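You operate a simulated robot arm through the tools that you are given. There is no shell and no other tool.

Carry out the task below with a simulated two-armed robot. There is one attempt and no reset: what you move stays moved.

## Task
Turn the outward flow knob to 0. Press the station counter button two times. Open the top drawer of the drawer cabinet, take the ring gauge from the inside of the top drawer of the drawer cabinet and put it on the bench front by the far press and shut the drawer again. Stack the 2 job card from the far end of the bench by the door on top of the 3 job card. Put the 30 gap gauge from the far end of the bench by the door on top of the pouring cup there and the 40 gap gauge on the top of the work shelf. Put the brush on the top of the middle table away on the white cell of the die rack. Open the store door, take the pale filter on the low shelf of the die rack and put it away on the lower shelf of the store and shut the door again. Put the yellow cartridge from the far end of the long bench on the board on the near trough and the blue cartridge on the top of the gear table. Do these in any order. Set down upright: gap gauge, cartridge.

It is judged by the outcome, as a careful person would: the job done as asked, and still so three seconds after it is handed in. It fails if anything else is knocked over, pushed out of place, dropped, spilled or broken.

## Robot
Two 7-joint arms with two-finger grippers on one trunk, on a base that moves. Base frame: it is fixed to the floor where the robot stands at the start and does not move with it; the origin is under the middle of the robot, x ahead of it, y to its left, z up. Readings come in m, degrees, newtons and seconds.
The left shoulder is at the start at [0.06, 0.123, 0.945], the right one opposite. With the tool pointing down near the work surface each hand reaches from about 0.1 to 0.68 m from the robot's upright axis, wherever it stands, measured 20 degrees to its own side. Places, roughly: bench front by the far press [3.1, 0.4, 0.8]; board on the near trough [5.7, 1.6, 0.7]; brush (4x7x4 cm) [-2.5, -0.3, 0.9]; cartridge [5.25, 1, 1]; gap gauge [2, 3.75, 1]; job card [2, 3.75, 0.75]; lower shelf of the store [0.3, 4, 0.5]; outward flow knob [0.6, 0, 0.9]; pale filter (8x3x9 cm) [-3.4, -2.5, 0.5]; pouring cup (6x6x6 cm) [2.1, 4, 0.9]; ring gauge [-0.75, 2.75, 0.5]; station counter button [0.5, -0.3, 0.8]; store door [0.4, 3.7, 1]; top drawer of the drawer cabinet [-0.8, 2.7, 0.6]; top of the gear table [6.6, 4.1, 0.8]; top of the work shelf [0.4, 0.6, 0.9]; white cell of the die rack (25x25 cm) [-3.5, -2.28, 0.88]. Payload 1.47 kg a hand.
The TCP of each hand is the grasp point between the finger pads, 0.016 m short of the fingertips. In the tool frame z runs along the fingers and y along their closing line. The gripper opens to 0.087 m; its body begins 0.055 m behind the TCP.
Orientation is that of the tool frame in the base frame, as a unit quaternion [x, y, z, w]. With the fingers straight down and closing along the base's y, the tool's x points along the base's -x, its y along +y and its z along -z.

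## Interface
- The arms move only by the tool send_rows. It takes "left_targets", "right_targets" or both (then of equal length, played together; a hand with none holds still); each is a list that holds one entry, the list of rows, each a list of 7 numbers: the turn, a rotation vector about the tool's x, y, z in units of 90 degrees (1.0 is 90 degrees), then the shift along the tool's x, y, z in units of 250 mm (1.0 is 250 mm), then the finger opening in m, from 0 to 0.087. In form: [[[rx, ry, rz, tx, ty, tz, fingers], ...]]. A call has 1 to 20 rows; each row is the pose to reach, as a shift and turn from the pose commanded when the call began, along the tool's axes at that moment. A call with a number of a shift or a turn outside -1 to 1 is refused whole. Rows are played at 5 a second. More than 0.05 m and 8.6 degrees between two rows, or a gripper value outside its range, and nothing of the call is played. Where a pose cannot be reached the arm comes as near as it can. A force on the tool above 40 N (or 10 N above the force at the start of the call, whichever is more), or a blocked arm, ends the call early, and 0.2 s more pass. Each finger travels about 0.153 m/s and halts on what it meets, pressing with about 28 N; the grip force reading is that of the motor and also rises with nothing between the fingers. The clock runs only during rows and for 0.2 s after the last one: add rows that repeat a pose to give the fingers time. It gives the time, the measured TCP pose, the force on the tool (base axes), the opening and the grip force at its end, in the units of the frame above (readings bear some noise), with the torque about the TCP (base axes, N m) and any sound that the robot's microphone picked up.
- Cameras (640 x 400 px; columns grow to the right, rows downward): "scene" is now at [0.0678, 0.04, 1.4896]; the picture's right is [0.57, -0.82, 0.00], its down [-0.67, -0.47, -0.57] and it looks along [0.47, 0.33, -0.82] (base axes); focal length 214 px, centre (320, 200). "left" rides on the left gripper at [0.073, -0.012, -0.09] in its tool frame; the picture's right is [0.16, 0.99, 0.00], its down [-0.72, 0.12, -0.68] and it looks along [-0.67, 0.11, 0.73] (tool axes); focal length 247 px, centre (320, 200). "right" rides on the right gripper at [0.073, 0.012, -0.09] in its tool frame; the picture's right is [-0.16, 0.99, 0.00], its down [-0.72, -0.12, -0.68] and it looks along [-0.67, -0.11, 0.73] (tool axes); focal length 247 px, centre (320, 200). There is no depth. A picture from a camera that has moved, and an enlarged one, comes with that camera's place and axes in the base frame and with its lens.
- camera(camera): a new picture of that camera. No time passes.
- move_column(by): moves the trunk up (or, below 0, down) by that many m; the arms and the scene camera ride with it, the base frame stays. It gives what a move gives, with no picture.
- base_move(legs): drives the robot by 1 to 6 legs, each [ahead, left, turn to the left] in m, m and degrees, along the robot's own axes; the way and the turn of a leg run together, so that a leg with both is an arc; at most 1.5 m and 180 degrees a leg. The arms and the cameras ride along, it lands a little off, and it stops where it bumps. It gives what a move gives.
- turn_head(pan, tilt): turns the head with the scene camera to pan (to the left, within 120 degrees either way) and tilt (down, from -29 to 69), counted from straight ahead of the robot. It gives what a move gives.
- zoom(camera, box): a new picture of the part [left, top, right, bottom] of that camera's present view, enlarged. No time passes.
- finish_job(): hands the job in; it is judged then, once.

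Nothing tells you exact positions but the pictures and the camera data. Unless the task says otherwise, let go and move clear before handing in.

The tools are called after "Call:" by a JSON object that holds its "name" and its "arguments". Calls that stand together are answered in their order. send_rows: Moves the arms, as the interface text tells. Its arguments: {"type":"object","properties":{"left_targets":{"type":"array","items":{"type":"array","items":{"type":"array","items":{"type":"number"}}}},"right_targets":{"type":"array","items":{"type":"array","items":{"type":"array","items":{"type":"number"}}}}},"required":[]} The other tools are called the same way: move_column (by) moves the trunk up or down; base_move (legs) drives the base; turn_head (pan, tilt) turns the head that bears the scene camera; camera (camera) takes a picture; zoom (camera, box) takes an enlarged picture of a part of a camera's view; finish_job () hands the job in.

At the start:

```text
t: 0.0
left_tool_pos: [0.5523, 0.1588, 1.13]
left_tcp_rot: [0.0, 1.0, 0.0, 0.0]
left_force: [-0.6, 0.1, 0.1]
left_ft_torque: [0.01, 0.01, 0.01]
left_gripper_width: 0.0869
left_gripper_force: 0.1
right_tool_pos: [0.4131, -0.2103, 1.1018]
right_tcp_rot: [0.0, 1.0, 0.0, 0.0]
right_force: [-0.6, 0.0, 0.4]
right_ft_torque: [-0.02, 0.01, 0.01]
right_gripper_width: 0.0871
right_gripper_force: 0.0
trunk travel left (down, up): [-0.1, 0.13]
robot x, y, heading: [-0.0029, -0.0016, -0.2]
head pan, tilt (commanded): [35.0, 55.1]
```

scene: 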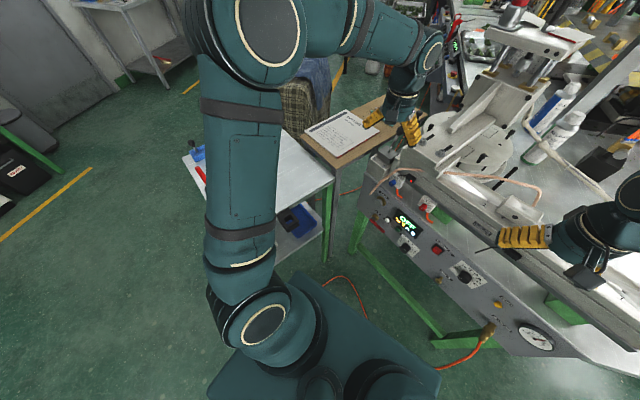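
right: 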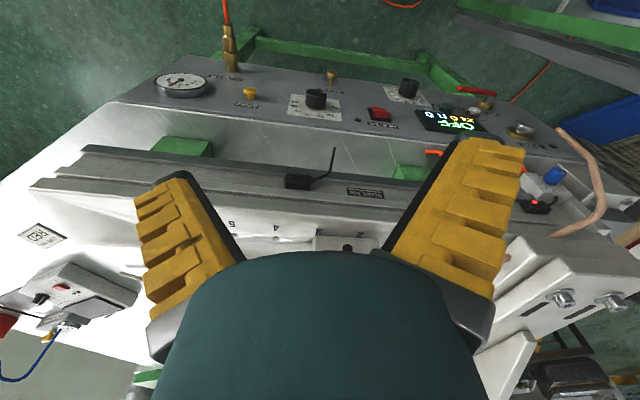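
left: 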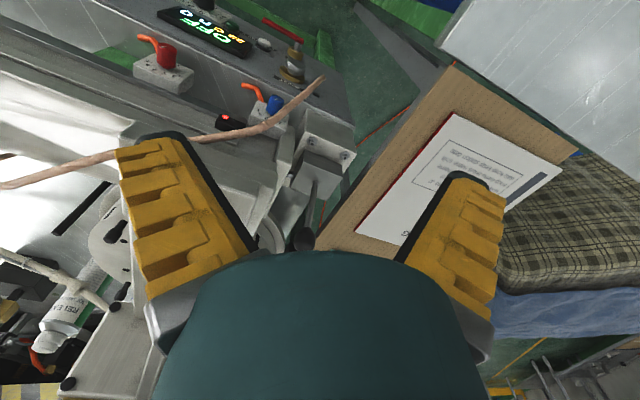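

I see a machine panel in front of me with knobs, a gauge and a display, and a small table at the front left. I'll look around before I move anything.

Call:
{"name": "turn_head", "arguments": {"pan": 0, "tilt": 50}}

Call:
{"name": "camera", "arguments": {"camera": "scene"}}

Call:
{"name": "zoom", "arguments": {"camera": "right", "box": [140, 40, 560, 180]}}

```text
t: 1.0
left_tool_pos: [0.5519, 0.1568, 1.1307]
left_tcp_rot: [0.0, 1.0, 0.0, 0.0]
left_force: [-0.2, 0.7, 0.2]
left_ft_torque: [0.03, 0.05, 0.02]
left_gripper_width: 0.0869
left_gripper_force: 0.2
right_tool_pos: [0.4146, -0.2114, 1.1015]
right_tcp_rot: [0.0, 1.0, 0.0, 0.0]
right_force: [0.0, -0.8, -0.4]
right_ft_torque: [0.03, 0.01, 0.0]
right_gripper_width: 0.0871
right_gripper_force: 0.1
trunk travel left (down, up): [-0.1, 0.13]
robot x, y, heading: [-0.0008, 0.0025, -0.2]
head pan, tilt (commanded): [0.0, 50.0]
```

```text
taken
camera scene: at [0.0858, -0.0012, 1.4961], right [0.0, -1.0, 0.0], down [-0.77, 0.0, -0.64], along [0.64, 0.0, -0.77], focal length 214 px, centre (320, 200)
```

scene: 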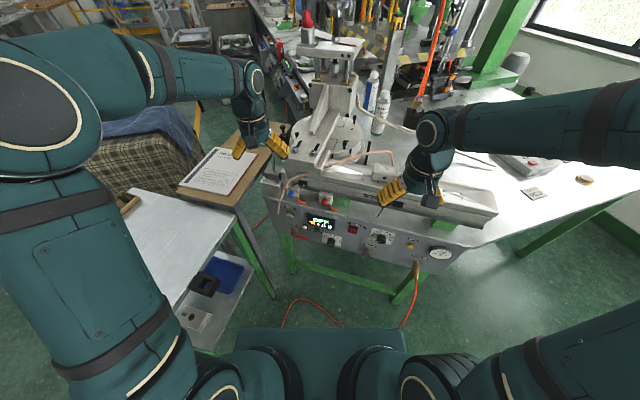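

```text
1.52 times, centred on (350, 110) of right
camera zoom: at [0.3404, -0.1994, 1.1917], right [0.16, 0.99, 0.0], down [0.72, -0.12, 0.68], along [0.67, -0.11, -0.73], focal length 376 px, centre (274, 337)
```

zoom: 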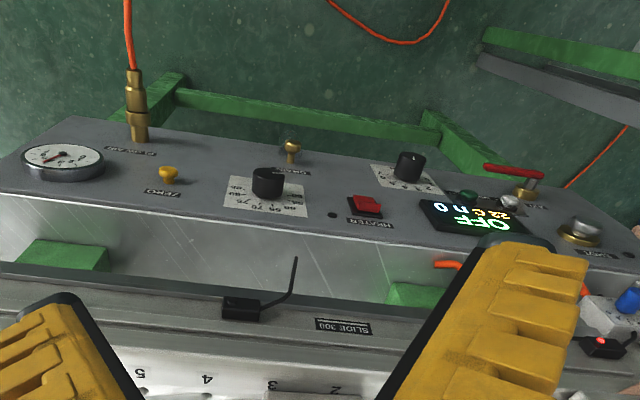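

The panel has two dial knobs and several buttons. I'll zoom in to read the labels.

Call:
{"name": "zoom", "arguments": {"camera": "scene", "box": [270, 170, 480, 300]}}

Call:
{"name": "zoom", "arguments": {"camera": "scene", "box": [280, 200, 400, 270]}}

Call:
{"name": "zoom", "arguments": {"camera": "right", "box": [270, 60, 440, 170]}}

Call:
{"name": "zoom", "arguments": {"camera": "left", "box": [120, 0, 360, 150]}}

```text
3.05 times, centred on (375, 235) of scene
camera zoom: at [0.0858, -0.0012, 1.4961], right [0.0, -1.0, 0.0], down [-0.77, 0.0, -0.64], along [0.64, 0.0, -0.77], focal length 654 px, centre (152, 93)
```

zoom: 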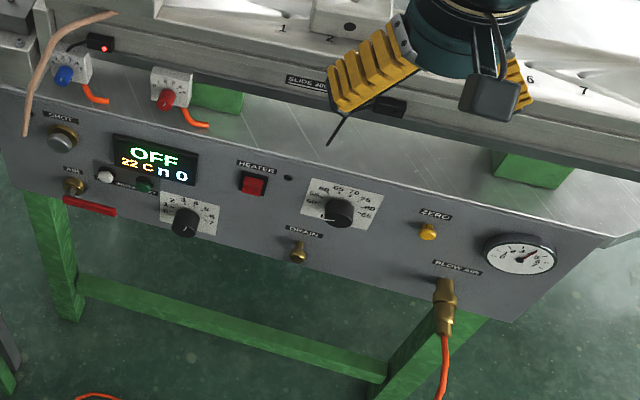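

```text
5.33 times, centred on (340, 235) of scene
camera zoom: at [0.0858, -0.0012, 1.4961], right [0.0, -1.0, 0.0], down [-0.77, 0.0, -0.64], along [0.64, 0.0, -0.77], focal length 1144 px, centre (213, 13)
```

zoom: 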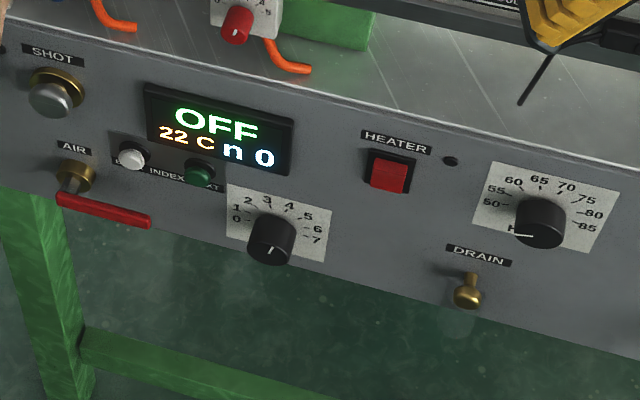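

```text
3.64 times, centred on (355, 115) of right
camera zoom: at [0.3404, -0.1994, 1.1917], right [0.16, 0.99, 0.0], down [0.72, -0.12, 0.68], along [0.67, -0.11, -0.73], focal length 898 px, centre (193, 509)
```

zoom: 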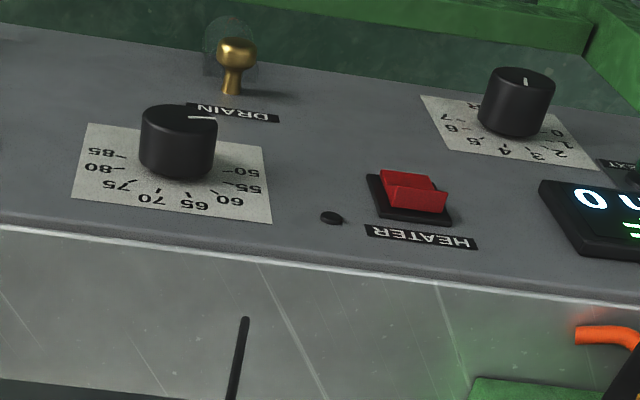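

```text
2.67 times, centred on (240, 75) of left
camera zoom: at [0.4797, 0.145, 1.2205], right [-0.16, 0.99, 0.0], down [0.72, 0.12, 0.68], along [0.67, 0.11, -0.73], focal length 659 px, centre (533, 533)
```

zoom: 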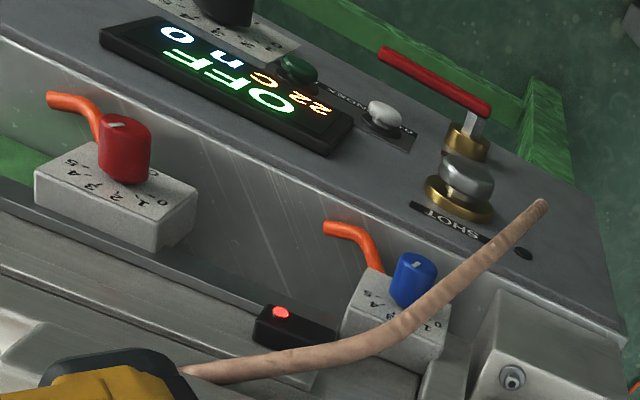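

The red flow valve sits near [0.57, -0.02, 0.9] and the blue one near [0.61, 0.10]. The yellow ZERO button is near [0.45, -0.33, 0.8]. I'll scan the whole room and look closer at the panel.

Call:
{"name": "turn_head", "arguments": {"pan": -30, "tilt": 35}}

Call:
{"name": "camera", "arguments": {"camera": "scene"}}

Call:
{"name": "turn_head", "arguments": {"pan": -80, "tilt": 20}}

Call:
{"name": "camera", "arguments": {"camera": "scene"}}

Call:
{"name": "turn_head", "arguments": {"pan": -120, "tilt": 15}}

Call:
{"name": "camera", "arguments": {"camera": "scene"}}

Call:
{"name": "turn_head", "arguments": {"pan": 120, "tilt": 15}}

Call:
{"name": "camera", "arguments": {"camera": "scene"}}

Call:
{"name": "turn_head", "arguments": {"pan": 70, "tilt": 15}}

Call:
{"name": "camera", "arguments": {"camera": "scene"}}

Call:
{"name": "turn_head", "arguments": {"pan": 20, "tilt": 15}}

Call:
{"name": "camera", "arguments": {"camera": "scene"}}

```text
t: 2.0
left_tool_pos: [0.5528, 0.1575, 1.1299]
left_tcp_rot: [0.001, 1.0, 0.0, 0.0]
left_force: [-0.7, -0.4, 0.3]
left_ft_torque: [0.0, 0.01, 0.01]
left_gripper_width: 0.0871
left_gripper_force: 0.0
right_tool_pos: [0.4142, -0.2109, 1.1018]
right_tcp_rot: [0.001, 1.0, 0.0, 0.001]
right_force: [0.1, 0.2, -0.5]
right_ft_torque: [-0.03, 0.01, 0.02]
right_gripper_width: 0.0869
right_gripper_force: 0.1
trunk travel left (down, up): [-0.1, 0.13]
robot x, y, heading: [0.0048, 0.0005, -0.3]
head pan, tilt (commanded): [-30.0, 35.0]
```

```text
taken
camera scene: at [0.0851, -0.0453, 1.5179], right [-0.5, -0.87, 0.0], down [-0.5, 0.29, -0.82], along [0.71, -0.41, -0.57], focal length 214 px, centre (320, 200)
```

scene: 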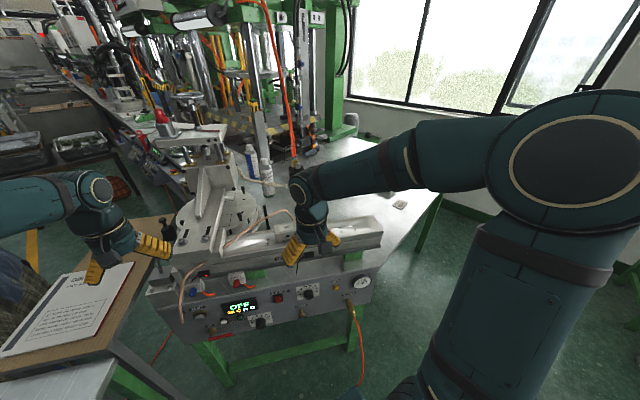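

```text
t: 3.1
left_tool_pos: [0.5535, 0.1572, 1.1307]
left_tcp_rot: [0.0, 1.0, 0.0, 0.0]
left_force: [0.3, -0.2, -0.4]
left_ft_torque: [0.02, -0.04, 0.02]
left_gripper_width: 0.0872
left_gripper_force: 0.0
right_tool_pos: [0.4151, -0.2105, 1.1017]
right_tcp_rot: [0.0, 1.0, 0.0, 0.0]
right_force: [0.5, -0.1, 0.6]
right_ft_torque: [-0.02, 0.01, -0.03]
right_gripper_width: 0.087
right_gripper_force: 0.1
trunk travel left (down, up): [-0.1, 0.13]
robot x, y, heading: [-0.0003, -0.0031, -0.3]
head pan, tilt (commanded): [-80.0, 20.0]
```

```text
taken
camera scene: at [0.025, -0.093, 1.5417], right [-0.98, -0.17, 0.0], down [-0.06, 0.34, -0.94], along [0.16, -0.93, -0.34], focal length 214 px, centre (320, 200)
```

scene: 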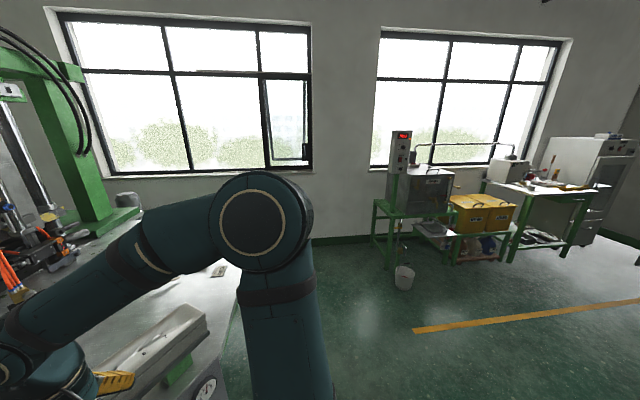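

```text
t: 4.2
left_tool_pos: [0.5542, 0.1581, 1.1298]
left_tcp_rot: [0.0, 1.0, 0.001, 0.0]
left_force: [0.9, 0.6, 0.7]
left_ft_torque: [-0.03, -0.02, -0.02]
left_gripper_width: 0.0868
left_gripper_force: 0.1
right_tool_pos: [0.4133, -0.211, 1.1008]
right_tcp_rot: [0.0, 1.0, -0.001, -0.001]
right_force: [0.1, 0.1, 0.0]
right_ft_torque: [-0.02, -0.04, 0.0]
right_gripper_width: 0.087
right_gripper_force: 0.0
trunk travel left (down, up): [-0.1, 0.13]
robot x, y, heading: [0.0027, 0.0028, 0.1]
head pan, tilt (commanded): [-120.0, 15.0]
```

```text
taken
camera scene: at [-0.0379, -0.0822, 1.5499], right [-0.87, 0.5, 0.0], down [0.13, 0.22, -0.97], along [-0.48, -0.84, -0.26], focal length 214 px, centre (320, 200)
```

scene: 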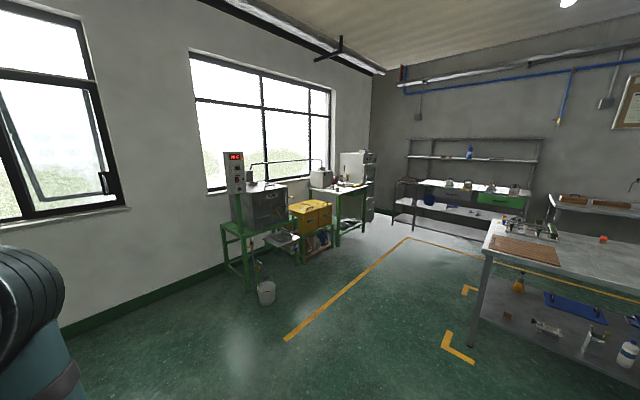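

```text
t: 7.6
left_tool_pos: [0.552, 0.1578, 1.1306]
left_tcp_rot: [0.0, 1.0, 0.0, 0.0]
left_force: [0.3, 0.3, 0.3]
left_ft_torque: [-0.02, -0.01, 0.01]
left_gripper_width: 0.087
left_gripper_force: 0.1
right_tool_pos: [0.414, -0.2109, 1.1028]
right_tcp_rot: [-0.001, 1.0, 0.0, 0.0]
right_force: [-0.3, 0.6, 0.8]
right_ft_torque: [0.01, -0.05, 0.02]
right_gripper_width: 0.087
right_gripper_force: 0.1
trunk travel left (down, up): [-0.1, 0.13]
robot x, y, heading: [0.0006, 0.0027, 0.2]
head pan, tilt (commanded): [120.0, 15.0]
```

```text
taken
camera scene: at [-0.0379, 0.0796, 1.5499], right [0.87, 0.5, 0.0], down [0.13, -0.22, -0.97], along [-0.48, 0.84, -0.26], focal length 214 px, centre (320, 200)
```

scene: 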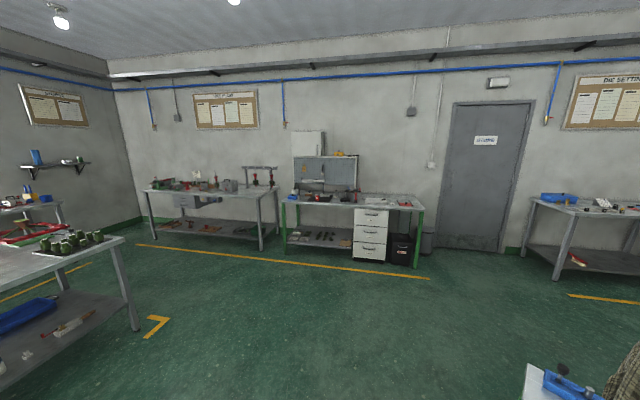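

```text
t: 8.8
left_tool_pos: [0.552, 0.1573, 1.1298]
left_tcp_rot: [0.0, 1.0, 0.0, 0.001]
left_force: [0.0, 0.1, -0.4]
left_ft_torque: [-0.02, -0.01, -0.01]
left_gripper_width: 0.087
left_gripper_force: 0.1
right_tool_pos: [0.4145, -0.2107, 1.1022]
right_tcp_rot: [-0.001, 1.0, -0.001, 0.0]
right_force: [-0.2, 0.4, 0.2]
right_ft_torque: [-0.02, 0.0, 0.0]
right_gripper_width: 0.087
right_gripper_force: 0.1
trunk travel left (down, up): [-0.1, 0.13]
robot x, y, heading: [-0.0012, 0.0006, 0.1]
head pan, tilt (commanded): [70.0, 15.0]
```

```text
taken
camera scene: at [0.0407, 0.0865, 1.5499], right [0.94, -0.34, 0.0], down [-0.09, -0.24, -0.97], along [0.33, 0.91, -0.26], focal length 214 px, centre (320, 200)
```

scene: 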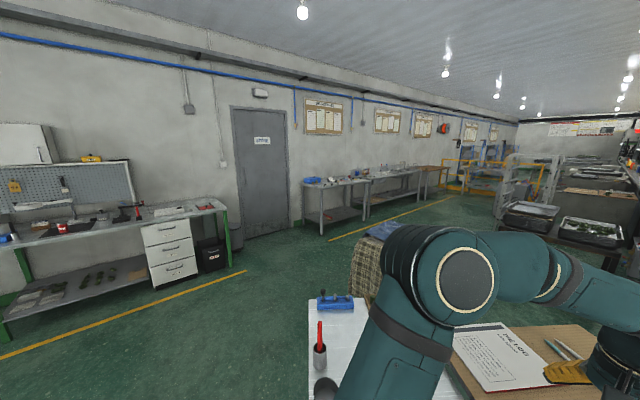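

```text
t: 10.0
left_tool_pos: [0.5534, 0.1589, 1.1303]
left_tcp_rot: [-0.001, 1.0, 0.0, 0.0]
left_force: [0.3, 0.7, 0.0]
left_ft_torque: [-0.03, 0.02, 0.0]
left_gripper_width: 0.0871
left_gripper_force: 0.0
right_tool_pos: [0.4144, -0.2106, 1.1034]
right_tcp_rot: [0.0, 1.0, 0.0, 0.0]
right_force: [-0.7, -0.2, 0.4]
right_ft_torque: [0.0, -0.05, -0.03]
right_gripper_width: 0.0868
right_gripper_force: 0.0
trunk travel left (down, up): [-0.1, 0.13]
robot x, y, heading: [-0.0026, 0.0004, -0.1]
head pan, tilt (commanded): [20.0, 15.0]
```

```text
taken
camera scene: at [0.0966, 0.0307, 1.5499], right [0.34, -0.94, 0.0], down [-0.24, -0.09, -0.97], along [0.91, 0.33, -0.26], focal length 214 px, centre (320, 200)
```

scene: 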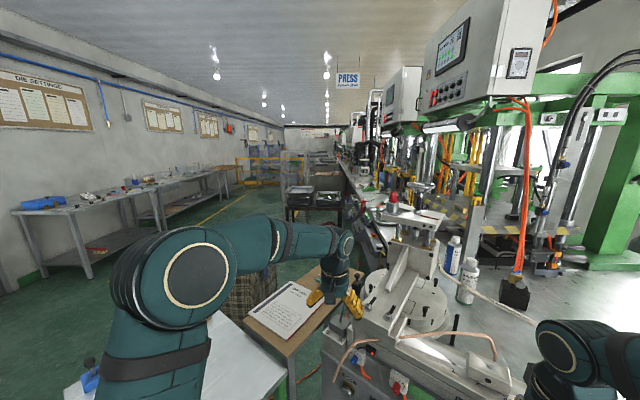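

This is a large workshop. The clipboard on the small table may have useful notes, so I'll read it and look for labels on the flow valves.

Call:
{"name": "zoom", "arguments": {"camera": "left", "box": [340, 100, 560, 250]}}

Call:
{"name": "turn_head", "arguments": {"pan": 40, "tilt": 45}}

Call:
{"name": "camera", "arguments": {"camera": "scene"}}

Call:
{"name": "zoom", "arguments": {"camera": "scene", "box": [240, 60, 420, 170]}}

```text
2.67 times, centred on (450, 175) of left
camera zoom: at [0.4797, 0.145, 1.2205], right [-0.16, 0.99, 0.0], down [0.72, 0.12, 0.68], along [0.67, 0.11, -0.73], focal length 659 px, centre (-27, 267)
```

zoom: 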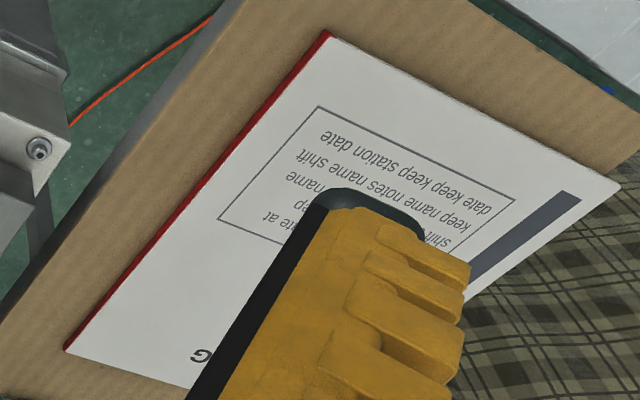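

```text
t: 10.9
left_tool_pos: [0.5516, 0.1573, 1.1303]
left_tcp_rot: [0.0, 1.0, -0.001, 0.0]
left_force: [-0.7, 0.5, 0.3]
left_ft_torque: [-0.02, 0.0, -0.01]
left_gripper_width: 0.0869
left_gripper_force: 0.0
right_tool_pos: [0.4144, -0.211, 1.1014]
right_tcp_rot: [0.0, 1.0, 0.001, -0.001]
right_force: [0.3, 0.1, -0.1]
right_ft_torque: [0.0, 0.01, -0.04]
right_gripper_width: 0.087
right_gripper_force: 0.0
trunk travel left (down, up): [-0.1, 0.13]
robot x, y, heading: [0.0009, -0.0033, -0.3]
head pan, tilt (commanded): [40.0, 45.0]
```

```text
taken
camera scene: at [0.0711, 0.0509, 1.5031], right [0.64, -0.77, 0.0], down [-0.54, -0.45, -0.71], along [0.54, 0.45, -0.71], focal length 214 px, centre (320, 200)
```

scene: 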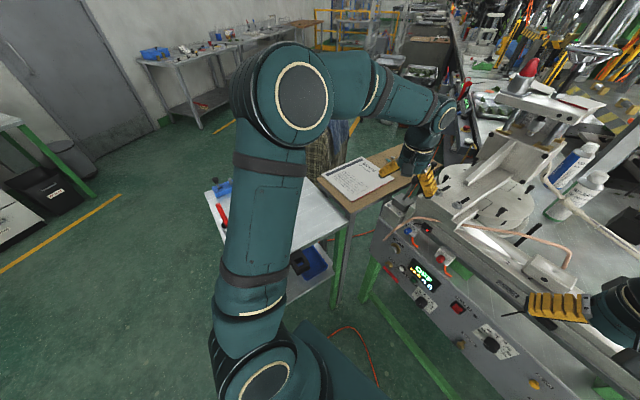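

```text
3.56 times, centred on (330, 115) of scene
camera zoom: at [0.0711, 0.0509, 1.5031], right [0.64, -0.77, 0.0], down [-0.54, -0.45, -0.71], along [0.54, 0.45, -0.71], focal length 763 px, centre (284, 502)
```

zoom: 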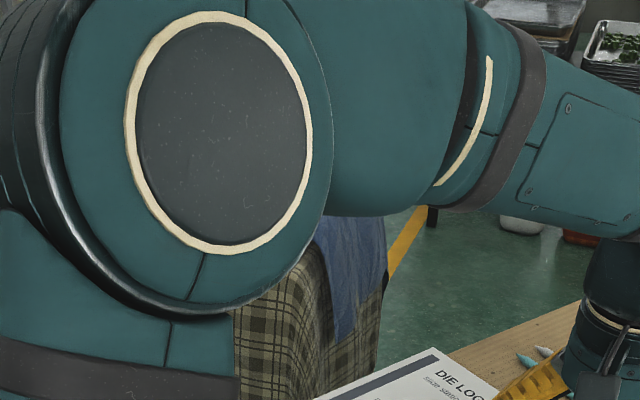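

The paper is only a die log. Next I'll look closer at the red and blue flow valves, and for any counter device.

Call:
{"name": "turn_head", "arguments": {"pan": 0, "tilt": 50}}

Call:
{"name": "zoom", "arguments": {"camera": "scene", "box": [270, 170, 360, 230]}}

Call:
{"name": "zoom", "arguments": {"camera": "left", "box": [110, 20, 230, 100]}}

Call:
{"name": "zoom", "arguments": {"camera": "left", "box": [210, 70, 340, 160]}}

Call:
{"name": "zoom", "arguments": {"camera": "right", "box": [140, 60, 260, 140]}}

Call:
{"name": "zoom", "arguments": {"camera": "scene", "box": [370, 200, 500, 290]}}

```text
t: 12.0
left_tool_pos: [0.5526, 0.1571, 1.1314]
left_tcp_rot: [0.0, 1.0, 0.001, -0.001]
left_force: [0.2, 0.6, 0.3]
left_ft_torque: [0.01, 0.02, 0.01]
left_gripper_width: 0.0869
left_gripper_force: 0.1
right_tool_pos: [0.4159, -0.212, 1.102]
right_tcp_rot: [-0.001, 1.0, 0.0, 0.0]
right_force: [-0.6, -0.1, -0.1]
right_ft_torque: [-0.04, -0.01, -0.04]
right_gripper_width: 0.0868
right_gripper_force: 0.0
trunk travel left (down, up): [-0.1, 0.13]
robot x, y, heading: [-0.0002, -0.0, -0.4]
head pan, tilt (commanded): [0.0, 50.0]
```

```text
6.67 times, centred on (315, 200) of scene
camera zoom: at [0.0858, -0.0012, 1.4962], right [0.0, -1.0, 0.0], down [-0.77, 0.0, -0.64], along [0.64, 0.0, -0.77], focal length 1430 px, centre (353, 200)
```

zoom: 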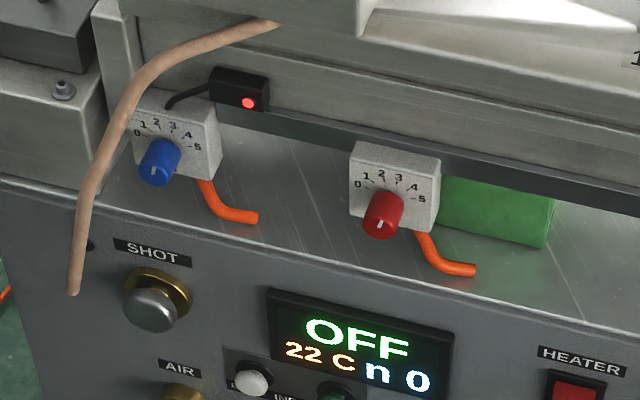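

```text
5.00 times, centred on (170, 60) of left
camera zoom: at [0.4797, 0.145, 1.2205], right [-0.16, 0.99, 0.0], down [0.72, 0.12, 0.68], along [0.67, 0.11, -0.73], focal length 1235 px, centre (1070, 900)
```

zoom: 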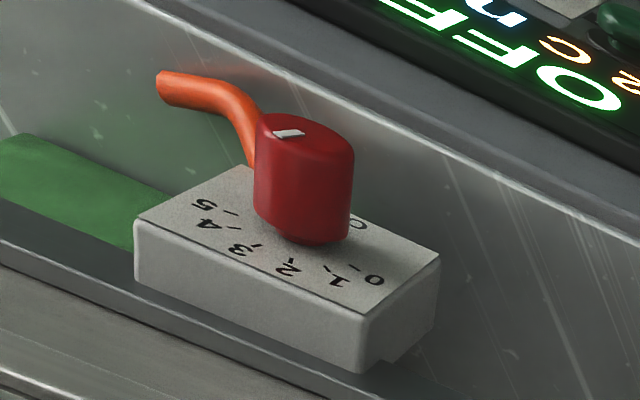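

```text
4.44 times, centred on (275, 115) of left
camera zoom: at [0.4797, 0.145, 1.2205], right [-0.16, 0.99, 0.0], down [0.72, 0.12, 0.68], along [0.67, 0.11, -0.73], focal length 1098 px, centre (520, 578)
```

zoom: 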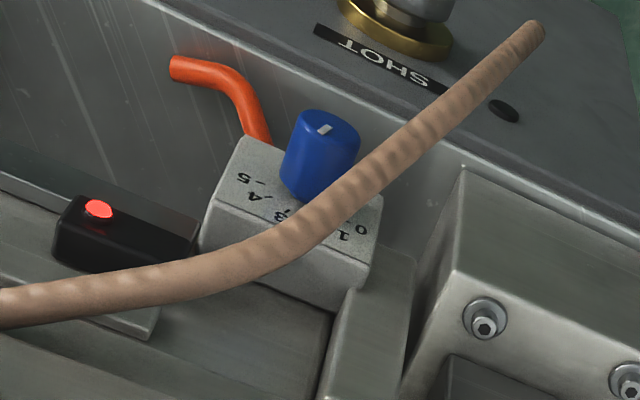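

```text
5.00 times, centred on (200, 100) of right
camera zoom: at [0.3404, -0.1994, 1.1917], right [0.16, 0.99, 0.0], down [0.72, -0.12, 0.68], along [0.67, -0.11, -0.73], focal length 1235 px, centre (920, 700)
```

zoom: 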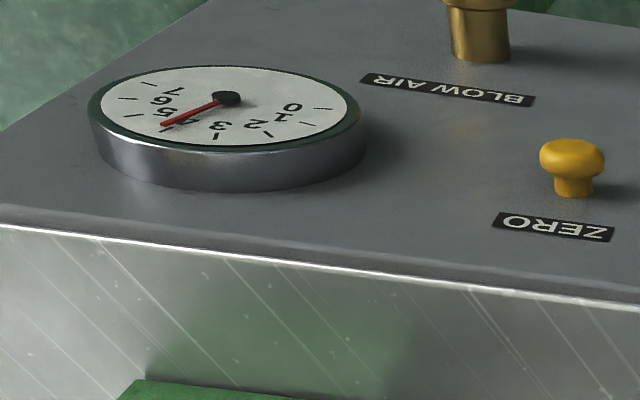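

```text
4.44 times, centred on (435, 245) of scene
camera zoom: at [0.0858, -0.0012, 1.4962], right [0.0, -1.0, 0.0], down [-0.77, 0.0, -0.64], along [0.64, 0.0, -0.77], focal length 953 px, centre (-191, 0)
```

zoom: 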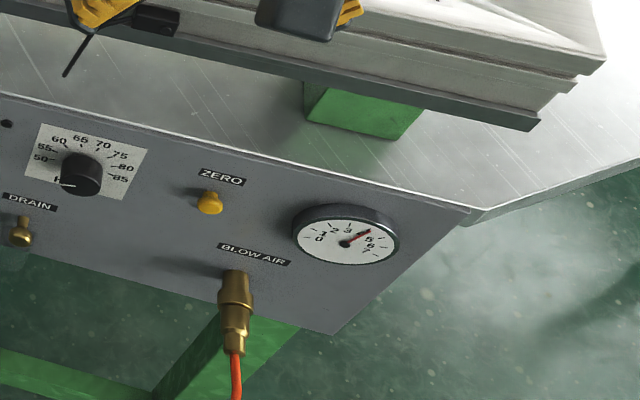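

Call:
{"name": "zoom", "arguments": {"camera": "scene", "box": [285, 220, 345, 260]}}

Call:
{"name": "zoom", "arguments": {"camera": "left", "box": [200, 10, 320, 80]}}

Call:
{"name": "zoom", "arguments": {"camera": "scene", "box": [480, 140, 600, 220]}}

Call:
{"name": "zoom", "arguments": {"camera": "right", "box": [0, 200, 160, 320]}}

```text
10.00 times, centred on (315, 240) of scene
camera zoom: at [0.0858, -0.0012, 1.4962], right [0.0, -1.0, 0.0], down [-0.77, 0.0, -0.64], along [0.64, 0.0, -0.77], focal length 2145 px, centre (370, -200)
```

zoom: 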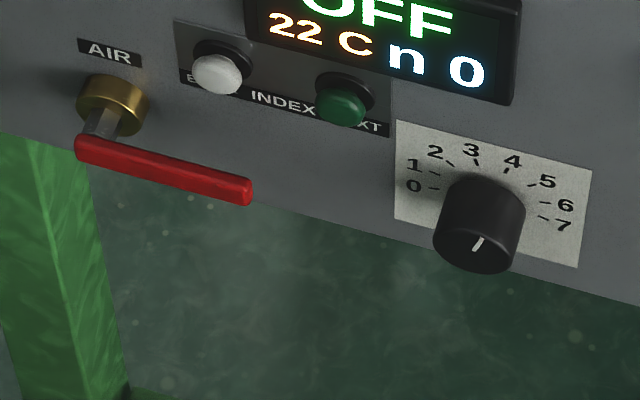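

```text
5.33 times, centred on (260, 45) of left
camera zoom: at [0.4797, 0.145, 1.2205], right [-0.16, 0.99, 0.0], down [0.72, 0.12, 0.68], along [0.67, 0.11, -0.73], focal length 1317 px, centre (640, 1027)
```

zoom: 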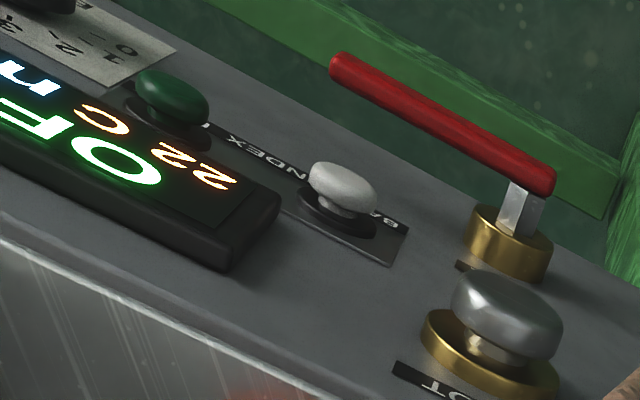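

```text
5.00 times, centred on (540, 180) of scene
camera zoom: at [0.0858, -0.0012, 1.4962], right [0.0, -1.0, 0.0], down [-0.77, 0.0, -0.64], along [0.64, 0.0, -0.77], focal length 1072 px, centre (-780, 300)
```

zoom: 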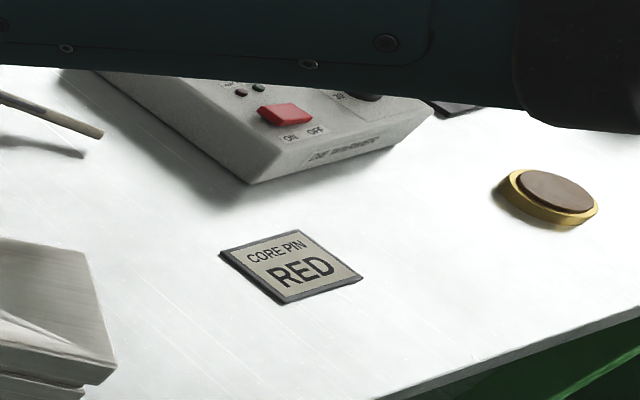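

```text
3.33 times, centred on (80, 260) of right
camera zoom: at [0.3404, -0.1994, 1.1917], right [0.16, 0.99, 0.0], down [0.72, -0.12, 0.68], along [0.67, -0.11, -0.73], focal length 823 px, centre (1120, 0)
```

zoom: 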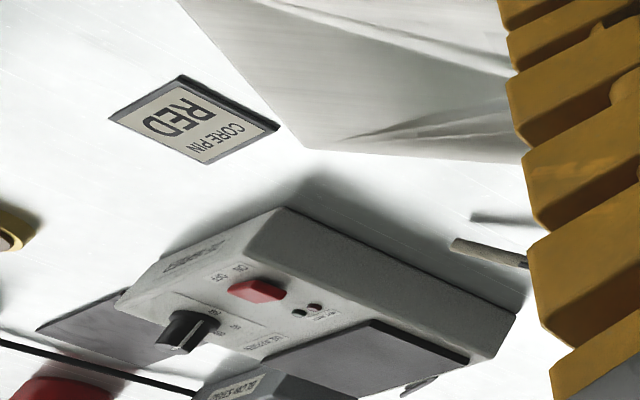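

The INDEX BACK/NEXT buttons sit beside the display. The ZERO button triangulates to about [0.456, -0.326, 0.803], which matches the station counter location, and the red valve matches the outward flow knob location. I'll move the right hand for closer views of both.

Call:
{"name": "send_rows", "arguments": {"right_targets": [[[0, 0, 0, 0.11, -0.086, 0.068, 0.087], [0, 0, 0, 0.22, -0.172, 0.136, 0.087], [0, 0, 0, 0.33, -0.258, 0.204, 0.087], [0, 0, 0, 0.44, -0.344, 0.272, 0.087], [0, 0, 0, 0.55, -0.43, 0.34, 0.087], [0, 0, 0, 0.656, -0.516, 0.408, 0.087], [0, 0, 0, 0.656, -0.516, 0.408, 0.087]]]}}

Call:
{"name": "camera", "arguments": {"camera": "right"}}

Call:
{"name": "camera", "arguments": {"camera": "scene"}}

```text
t: 13.6
left_tool_pos: [0.5531, 0.1586, 1.1293]
left_tcp_rot: [0.0, 1.0, 0.0, 0.0]
left_force: [-0.2, -0.1, -0.8]
left_ft_torque: [0.0, 0.03, 0.0]
left_gripper_width: 0.0867
left_gripper_force: 0.0
right_tool_pos: [0.2569, -0.3453, 1.0022]
right_tcp_rot: [0.0, 1.0, 0.0, 0.0]
right_force: [-0.1, 0.1, -0.3]
right_ft_torque: [0.0, -0.01, -0.03]
right_gripper_width: 0.0875
right_gripper_force: 0.0
right hand out of reach, approached as far as the arm can: row 6, 7
trunk travel left (down, up): [-0.1, 0.13]
robot x, y, heading: [0.0012, 0.0026, 0.2]
head pan, tilt (commanded): [0.0, 50.0]
```

```text
taken
camera right: at [0.1828, -0.3335, 1.092], right [0.16, 0.99, 0.0], down [0.72, -0.12, 0.68], along [0.67, -0.11, -0.73], focal length 247 px, centre (320, 200)
```

right: 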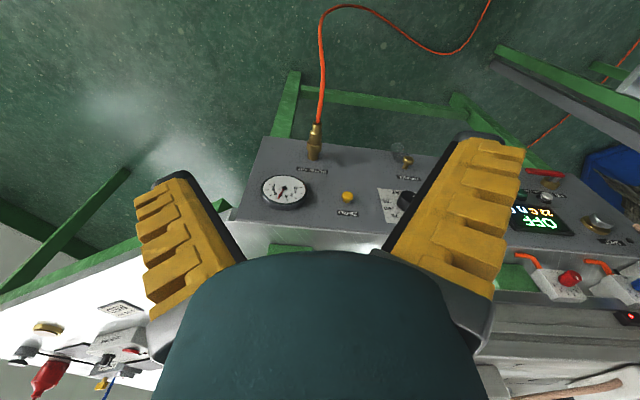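

```text
taken
camera scene: at [0.0858, -0.0009, 1.4962], right [0.0, -1.0, 0.0], down [-0.77, 0.0, -0.64], along [0.64, 0.0, -0.77], focal length 214 px, centre (320, 200)
```

scene: 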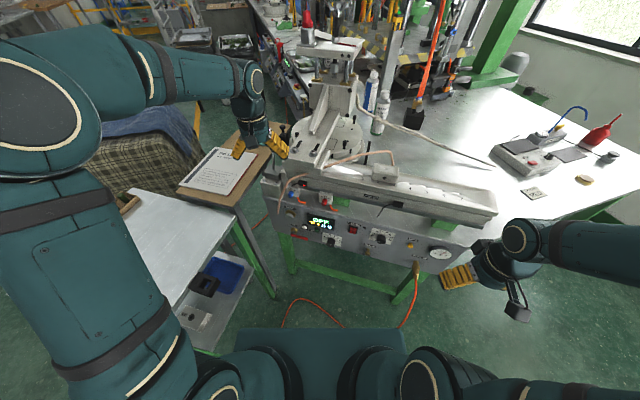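

Call:
{"name": "zoom", "arguments": {"camera": "right", "box": [230, 130, 430, 255]}}

Call:
{"name": "zoom", "arguments": {"camera": "right", "box": [500, 150, 640, 330]}}

Call:
{"name": "zoom", "arguments": {"camera": "scene", "box": [370, 215, 480, 285]}}

```text
3.20 times, centred on (330, 192) of right
camera zoom: at [0.1828, -0.3335, 1.092], right [0.16, 0.99, 0.0], down [0.72, -0.12, 0.68], along [0.67, -0.11, -0.73], focal length 790 px, centre (288, 224)
```

zoom: 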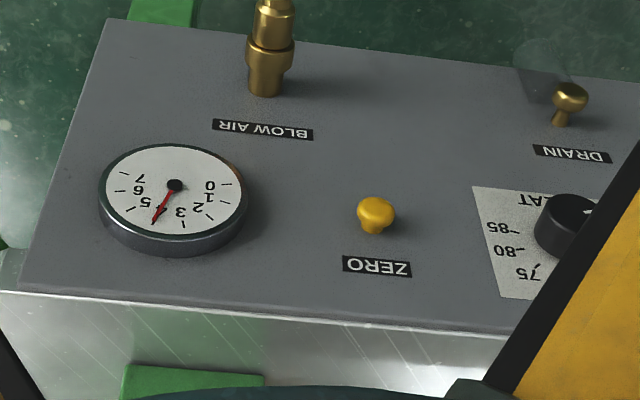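

```text
2.22 times, centred on (570, 240) of right
camera zoom: at [0.1828, -0.3335, 1.092], right [0.16, 0.99, 0.0], down [0.72, -0.12, 0.68], along [0.67, -0.11, -0.73], focal length 549 px, centre (-236, 111)
```

zoom: 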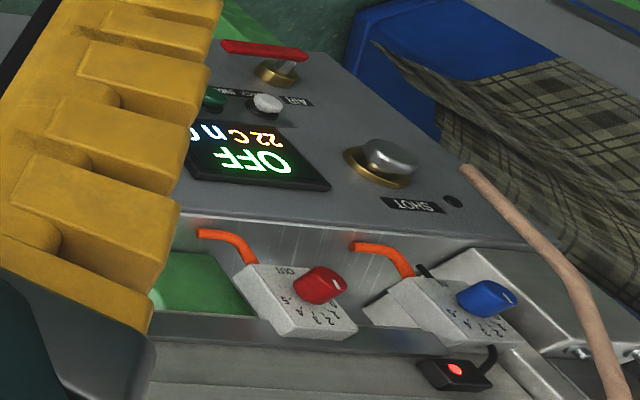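

```text
5.71 times, centred on (425, 250) of scene
camera zoom: at [0.0858, -0.0009, 1.4962], right [0.0, -1.0, 0.0], down [-0.77, 0.0, -0.64], along [0.64, 0.0, -0.77], focal length 1226 px, centre (-280, -86)
```

zoom: 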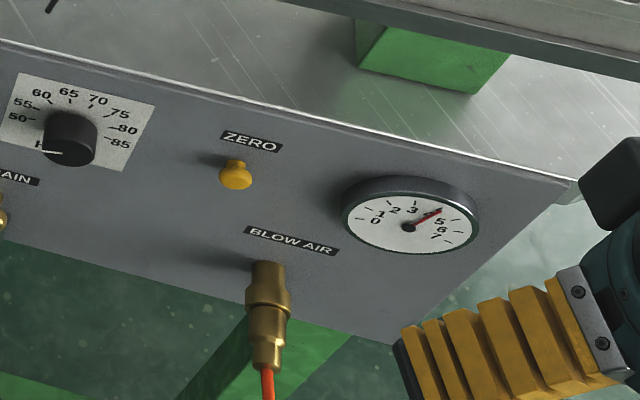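

The plate under the red knob reads "OUT", so red is the outward flow knob. The panel is close to vertical and yawed about 17°. I'll close the right fingers, tilt the hand about 45° toward the panel, and approach the ZERO button.

Call:
{"name": "send_rows", "arguments": {"right_targets": [[[0.0095, -0.062, 0.023, -0.0515, 0.0175, 0.051, 0.06], [0.0191, -0.124, 0.0461, -0.103, 0.035, 0.102, 0.03], [0.0286, -0.186, 0.0691, -0.1545, 0.0525, 0.153, 0.0], [0.0382, -0.248, 0.0921, -0.206, 0.07, 0.204, 0.0], [0.0477, -0.31, 0.1152, -0.2575, 0.0875, 0.255, 0.0], [0.0572, -0.3721, 0.1382, -0.309, 0.105, 0.306, 0.0], [0.0668, -0.4341, 0.1613, -0.3605, 0.1225, 0.357, 0.0], [0.0763, -0.4961, 0.1843, -0.412, 0.14, 0.408, 0.0], [0.0763, -0.4961, 0.1843, -0.412, 0.14, 0.408, 0.0]]]}}

Call:
{"name": "camera", "arguments": {"camera": "right"}}

Call:
{"name": "camera", "arguments": {"camera": "scene"}}

```text
t: 15.6
left_tool_pos: [0.5528, 0.1591, 1.1291]
left_tcp_rot: [0.0, 1.0, 0.001, 0.0]
left_force: [0.2, 0.2, -0.1]
left_ft_torque: [-0.04, 0.0, -0.02]
left_gripper_width: 0.0873
left_gripper_force: 0.0
right_tool_pos: [0.4208, -0.3438, 0.8822]
right_tcp_rot: [0.141, 0.913, -0.059, 0.379]
right_force: [0.0, 0.8, 0.3]
right_ft_torque: [0.03, 0.01, -0.03]
right_gripper_width: 0.0
right_gripper_force: 28.0
right hand out of reach, approached as far as the arm can: row 1, 2, 3, 4, 5, 6, 7, 8, 9
trunk travel left (down, up): [-0.1, 0.13]
robot x, y, heading: [0.0034, 0.0039, -0.1]
head pan, tilt (commanded): [0.0, 50.0]
```

```text
taken
camera right: at [0.3135, -0.2973, 0.8941], right [0.4, 0.91, 0.11], down [-0.01, -0.12, 0.99], along [0.92, -0.4, -0.04], focal length 247 px, centre (320, 200)
```

right: 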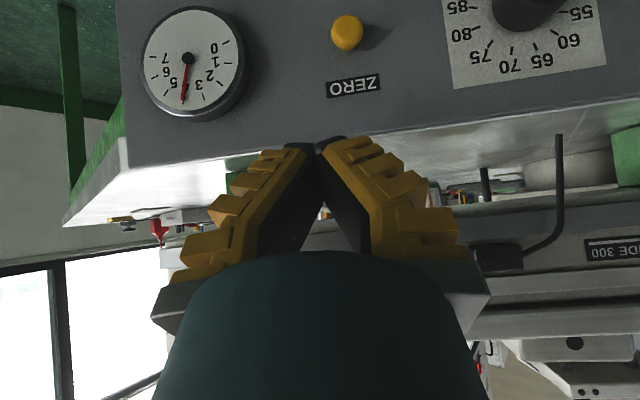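

```text
taken
camera scene: at [0.0858, 0.0, 1.4962], right [0.0, -1.0, 0.0], down [-0.77, 0.0, -0.64], along [0.64, 0.0, -0.77], focal length 214 px, centre (320, 200)
```

scene: 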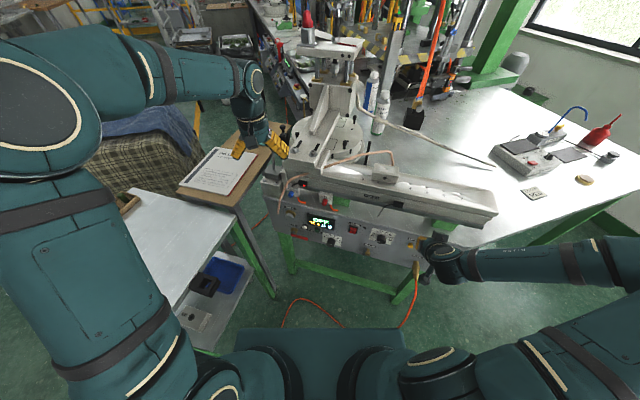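

The hand could not get that close to the body, so I'll back the base up a little to give the arm room. The button fixes at about [0.462, -0.331, 0.788].

Call:
{"name": "base_move", "arguments": {"legs": [[-0.13, 0, 0]]}}

Call:
{"name": "camera", "arguments": {"camera": "right"}}

```text
t: 16.9
left_tool_pos: [0.4234, 0.1582, 1.1309]
left_tcp_rot: [0.001, 1.0, 0.0, 0.001]
left_force: [-0.4, -0.3, 0.1]
left_ft_torque: [0.0, -0.02, -0.01]
left_gripper_width: 0.0871
left_gripper_force: 0.1
right_tool_pos: [0.2903, -0.3433, 0.8821]
right_tcp_rot: [0.14, 0.913, -0.059, 0.379]
right_force: [-1.3, -1.2, 0.4]
right_ft_torque: [0.01, 0.0, 0.01]
right_gripper_width: 0.0
right_gripper_force: 28.0
trunk travel left (down, up): [-0.1, 0.13]
robot x, y, heading: [-0.1279, -0.0034, 0.2]
head pan, tilt (commanded): [0.0, 50.0]
```

```text
taken
camera right: at [0.1841, -0.298, 0.8942], right [0.4, 0.91, 0.11], down [-0.01, -0.12, 0.99], along [0.92, -0.4, -0.04], focal length 247 px, centre (320, 200)
```

right: 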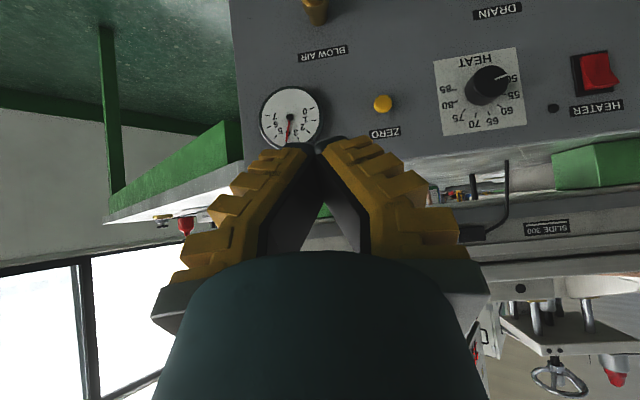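

Call:
{"name": "send_rows", "arguments": {"right_targets": [[[0, 0, 0, -0.0075, 0.063, 0.136, 0.0], [0, 0, 0, -0.015, 0.126, 0.272, 0.0], [0, 0, 0, -0.0225, 0.188, 0.409, 0.0], [0, 0, 0, -0.03, 0.251, 0.545, 0.0], [0, 0, 0, -0.03, 0.251, 0.545, 0.0]]]}}

Call:
{"name": "camera", "arguments": {"camera": "right"}}

Call:
{"name": "zoom", "arguments": {"camera": "scene", "box": [330, 150, 490, 250]}}

```text
t: 18.1
left_tool_pos: [0.4239, 0.1587, 1.1301]
left_tcp_rot: [0.001, 1.0, -0.001, 0.0]
left_force: [-1.0, 0.3, -0.2]
left_ft_torque: [0.03, 0.02, 0.0]
left_gripper_width: 0.087
left_gripper_force: 0.0
right_tool_pos: [0.4073, -0.3131, 0.7913]
right_tcp_rot: [0.14, 0.913, -0.059, 0.378]
right_force: [0.3, -0.4, 1.1]
right_ft_torque: [-0.02, -0.03, -0.01]
right_gripper_width: 0.0001
right_gripper_force: 28.3
trunk travel left (down, up): [-0.1, 0.13]
robot x, y, heading: [-0.1285, 0.0007, -0.0]
head pan, tilt (commanded): [0.0, 50.0]
```

```text
taken
camera right: at [0.301, -0.2679, 0.8024], right [0.4, 0.91, 0.11], down [-0.01, -0.12, 0.99], along [0.92, -0.4, -0.04], focal length 247 px, centre (320, 200)
```

right: 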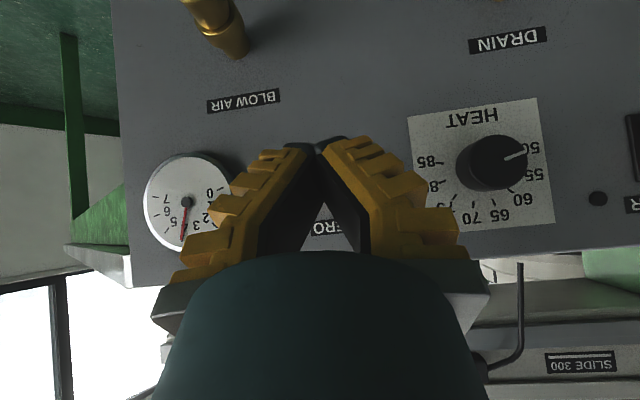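

```text
4.00 times, centred on (410, 200) of scene
camera zoom: at [-0.043, -0.0013, 1.4962], right [0.0, -1.0, 0.0], down [-0.77, 0.0, -0.64], along [0.64, 0.0, -0.77], focal length 858 px, centre (-40, 200)
```

zoom: 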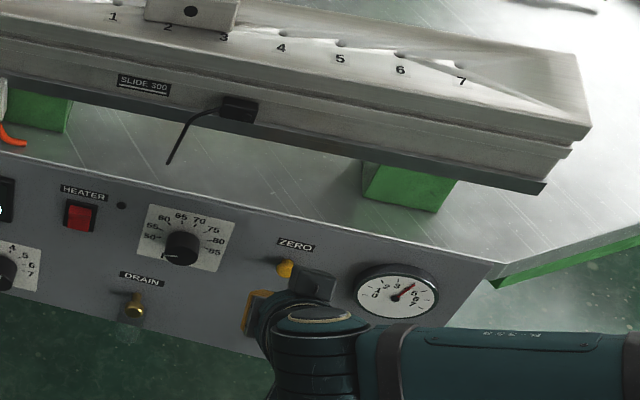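

The closed fingertips are lined up with the ZERO button, about 4 cm short. I'll press in slowly and watch the force and sound.

Call:
{"name": "send_rows", "arguments": {"right_targets": [[[0, 0, 0, -0.0565, 0, 0.0566, 0.0], [0, 0, 0, -0.085, 0, 0.085, 0.0], [0, 0, 0, -0.099, 0, 0.0991, 0.0], [0, 0, 0, -0.1073, 0, 0.1076, 0.0]]]}}

Call:
{"name": "camera", "arguments": {"camera": "right"}}

Call:
{"name": "zoom", "arguments": {"camera": "scene", "box": [370, 180, 450, 240]}}

```text
t: 19.1
left_tool_pos: [0.4235, 0.1589, 1.1314]
left_tcp_rot: [0.0, 1.0, 0.0, 0.0]
left_force: [0.2, 0.9, -0.1]
left_ft_torque: [0.0, 0.01, 0.0]
left_gripper_width: 0.087
left_gripper_force: 0.1
right_tool_pos: [0.4425, -0.3261, 0.7912]
right_tcp_rot: [0.14, 0.914, -0.058, 0.377]
right_force: [-2.2, 1.2, 0.3]
right_ft_torque: [-0.02, 0.02, 0.04]
right_gripper_width: 0.0
right_gripper_force: 28.7
trunk travel left (down, up): [-0.1, 0.13]
robot x, y, heading: [-0.1249, 0.0008, -0.1]
head pan, tilt (commanded): [0.0, 50.0]
```

```text
taken
camera right: at [0.3365, -0.2799, 0.8024], right [0.4, 0.91, 0.11], down [0.0, -0.12, 0.99], along [0.92, -0.4, -0.04], focal length 247 px, centre (320, 200)
```

right: 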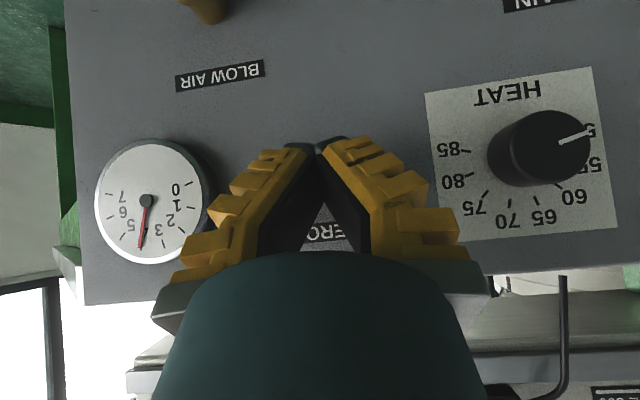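

```text
6.67 times, centred on (410, 210) of scene
camera zoom: at [-0.0429, -0.0012, 1.4962], right [0.0, -1.0, 0.0], down [-0.77, 0.0, -0.64], along [0.64, 0.0, -0.77], focal length 1430 px, centre (-280, 133)
```

zoom: 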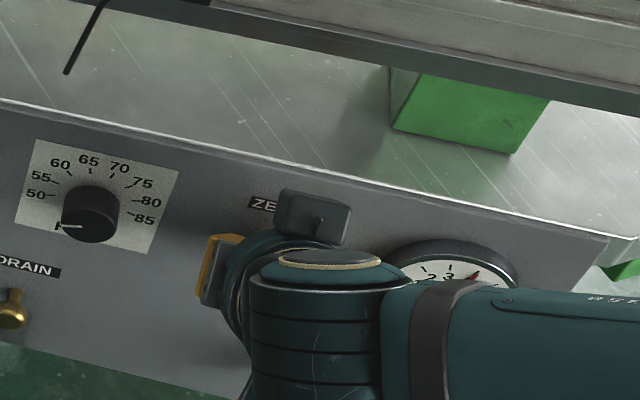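

Light contact of about 2.5 N. I'll push on in small steps.

Call:
{"name": "send_rows", "arguments": {"right_targets": [[[0, 0, 0, -0.0056, 0, 0.0057, 0.0], [0, 0, 0, -0.0113, 0, 0.0113, 0.0]]]}}

```text
t: 19.7
left_tool_pos: [0.4225, 0.158, 1.1301]
left_tcp_rot: [0.0, 1.0, 0.0, 0.0]
left_force: [0.0, 0.2, 0.8]
left_ft_torque: [0.0, -0.03, -0.01]
left_gripper_width: 0.0868
left_gripper_force: 0.0
right_tool_pos: [0.4468, -0.3265, 0.7909]
right_tcp_rot: [0.14, 0.913, -0.058, 0.378]
right_force: [-6.0, 1.6, -1.5]
right_ft_torque: [-0.03, 0.02, 0.05]
right_gripper_width: 0.0059
right_gripper_force: 27.9
trunk travel left (down, up): [-0.1, 0.13]
robot x, y, heading: [-0.1304, -0.0013, 0.2]
head pan, tilt (commanded): [0.0, 50.0]
heard: click
```

A click, so that is one press. I'll retract fully and then press a second time.

Call:
{"name": "send_rows", "arguments": {"right_targets": [[[0, 0, 0, 0.0282, 0, -0.0283, 0.0], [0, 0, 0, 0.0565, 0, -0.0566, 0.0], [0, 0, 0, 0.0847, 0, -0.085, 0.0], [0, 0, 0, 0.0847, 0, -0.085, 0.0]]]}}

Call:
{"name": "zoom", "arguments": {"camera": "scene", "box": [260, 150, 460, 270]}}

Call:
{"name": "camera", "arguments": {"camera": "right"}}

```text
t: 20.7
left_tool_pos: [0.4247, 0.1593, 1.1304]
left_tcp_rot: [-0.001, 1.0, 0.0, 0.0]
left_force: [-0.3, -0.3, 0.0]
left_ft_torque: [-0.03, 0.0, 0.0]
left_gripper_width: 0.0871
left_gripper_force: 0.0
right_tool_pos: [0.4197, -0.3188, 0.7917]
right_tcp_rot: [0.14, 0.913, -0.058, 0.378]
right_force: [-0.3, 0.6, -0.3]
right_ft_torque: [0.01, 0.0, -0.03]
right_gripper_width: 0.0
right_gripper_force: 27.8
trunk travel left (down, up): [-0.1, 0.13]
robot x, y, heading: [-0.1286, -0.0027, -0.0]
head pan, tilt (commanded): [0.0, 50.0]
```

```text
3.20 times, centred on (360, 210) of scene
camera zoom: at [-0.0425, -0.0013, 1.4962], right [0.0, -1.0, 0.0], down [-0.77, 0.0, -0.64], along [0.64, 0.0, -0.77], focal length 686 px, centre (192, 168)
```

zoom: 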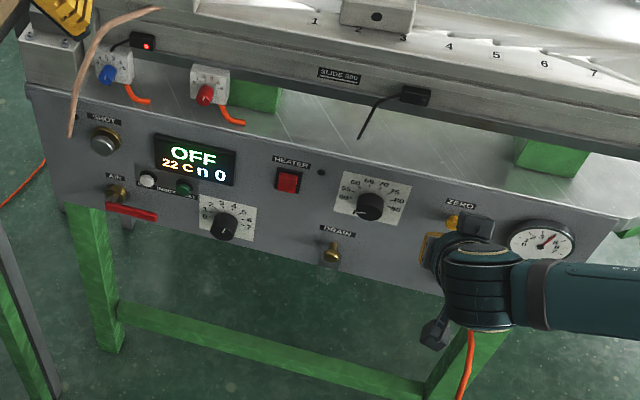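

```text
taken
camera right: at [0.3127, -0.2722, 0.803], right [0.4, 0.91, 0.11], down [-0.01, -0.12, 0.99], along [0.92, -0.4, -0.04], focal length 247 px, centre (320, 200)
```

right: 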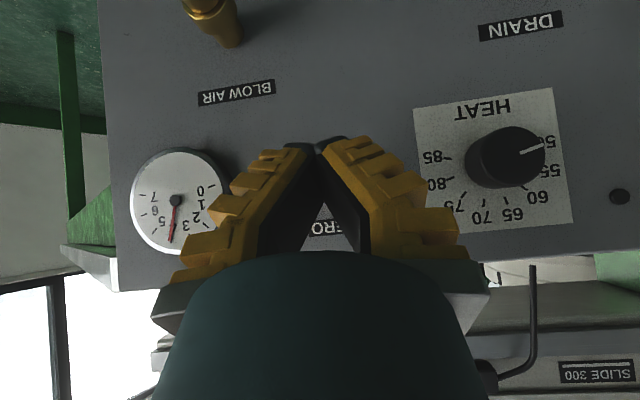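

Call:
{"name": "send_rows", "arguments": {"right_targets": [[[0, 0, 0, -0.0282, 0, 0.0283, 0.0], [0, 0, 0, -0.0565, 0, 0.0566, 0.0], [0, 0, 0, -0.0734, 0, 0.0736, 0.0], [0, 0, 0, -0.079, 0, 0.0793, 0.0], [0, 0, 0, -0.0847, 0, 0.085, 0.0]]]}}

```text
t: 21.9
left_tool_pos: [0.4241, 0.1594, 1.1302]
left_tcp_rot: [-0.001, 1.0, 0.001, 0.0]
left_force: [0.6, 0.7, 0.3]
left_ft_torque: [0.0, 0.06, 0.0]
left_gripper_width: 0.087
left_gripper_force: 0.1
right_tool_pos: [0.4479, -0.3259, 0.7908]
right_tcp_rot: [0.139, 0.913, -0.057, 0.378]
right_force: [-6.9, 2.2, -0.7]
right_ft_torque: [0.01, -0.02, 0.0]
right_gripper_width: 0.0059
right_gripper_force: 27.5
trunk travel left (down, up): [-0.1, 0.13]
robot x, y, heading: [-0.1259, 0.0016, -0.1]
head pan, tilt (commanded): [0.0, 50.0]
heard: click
```

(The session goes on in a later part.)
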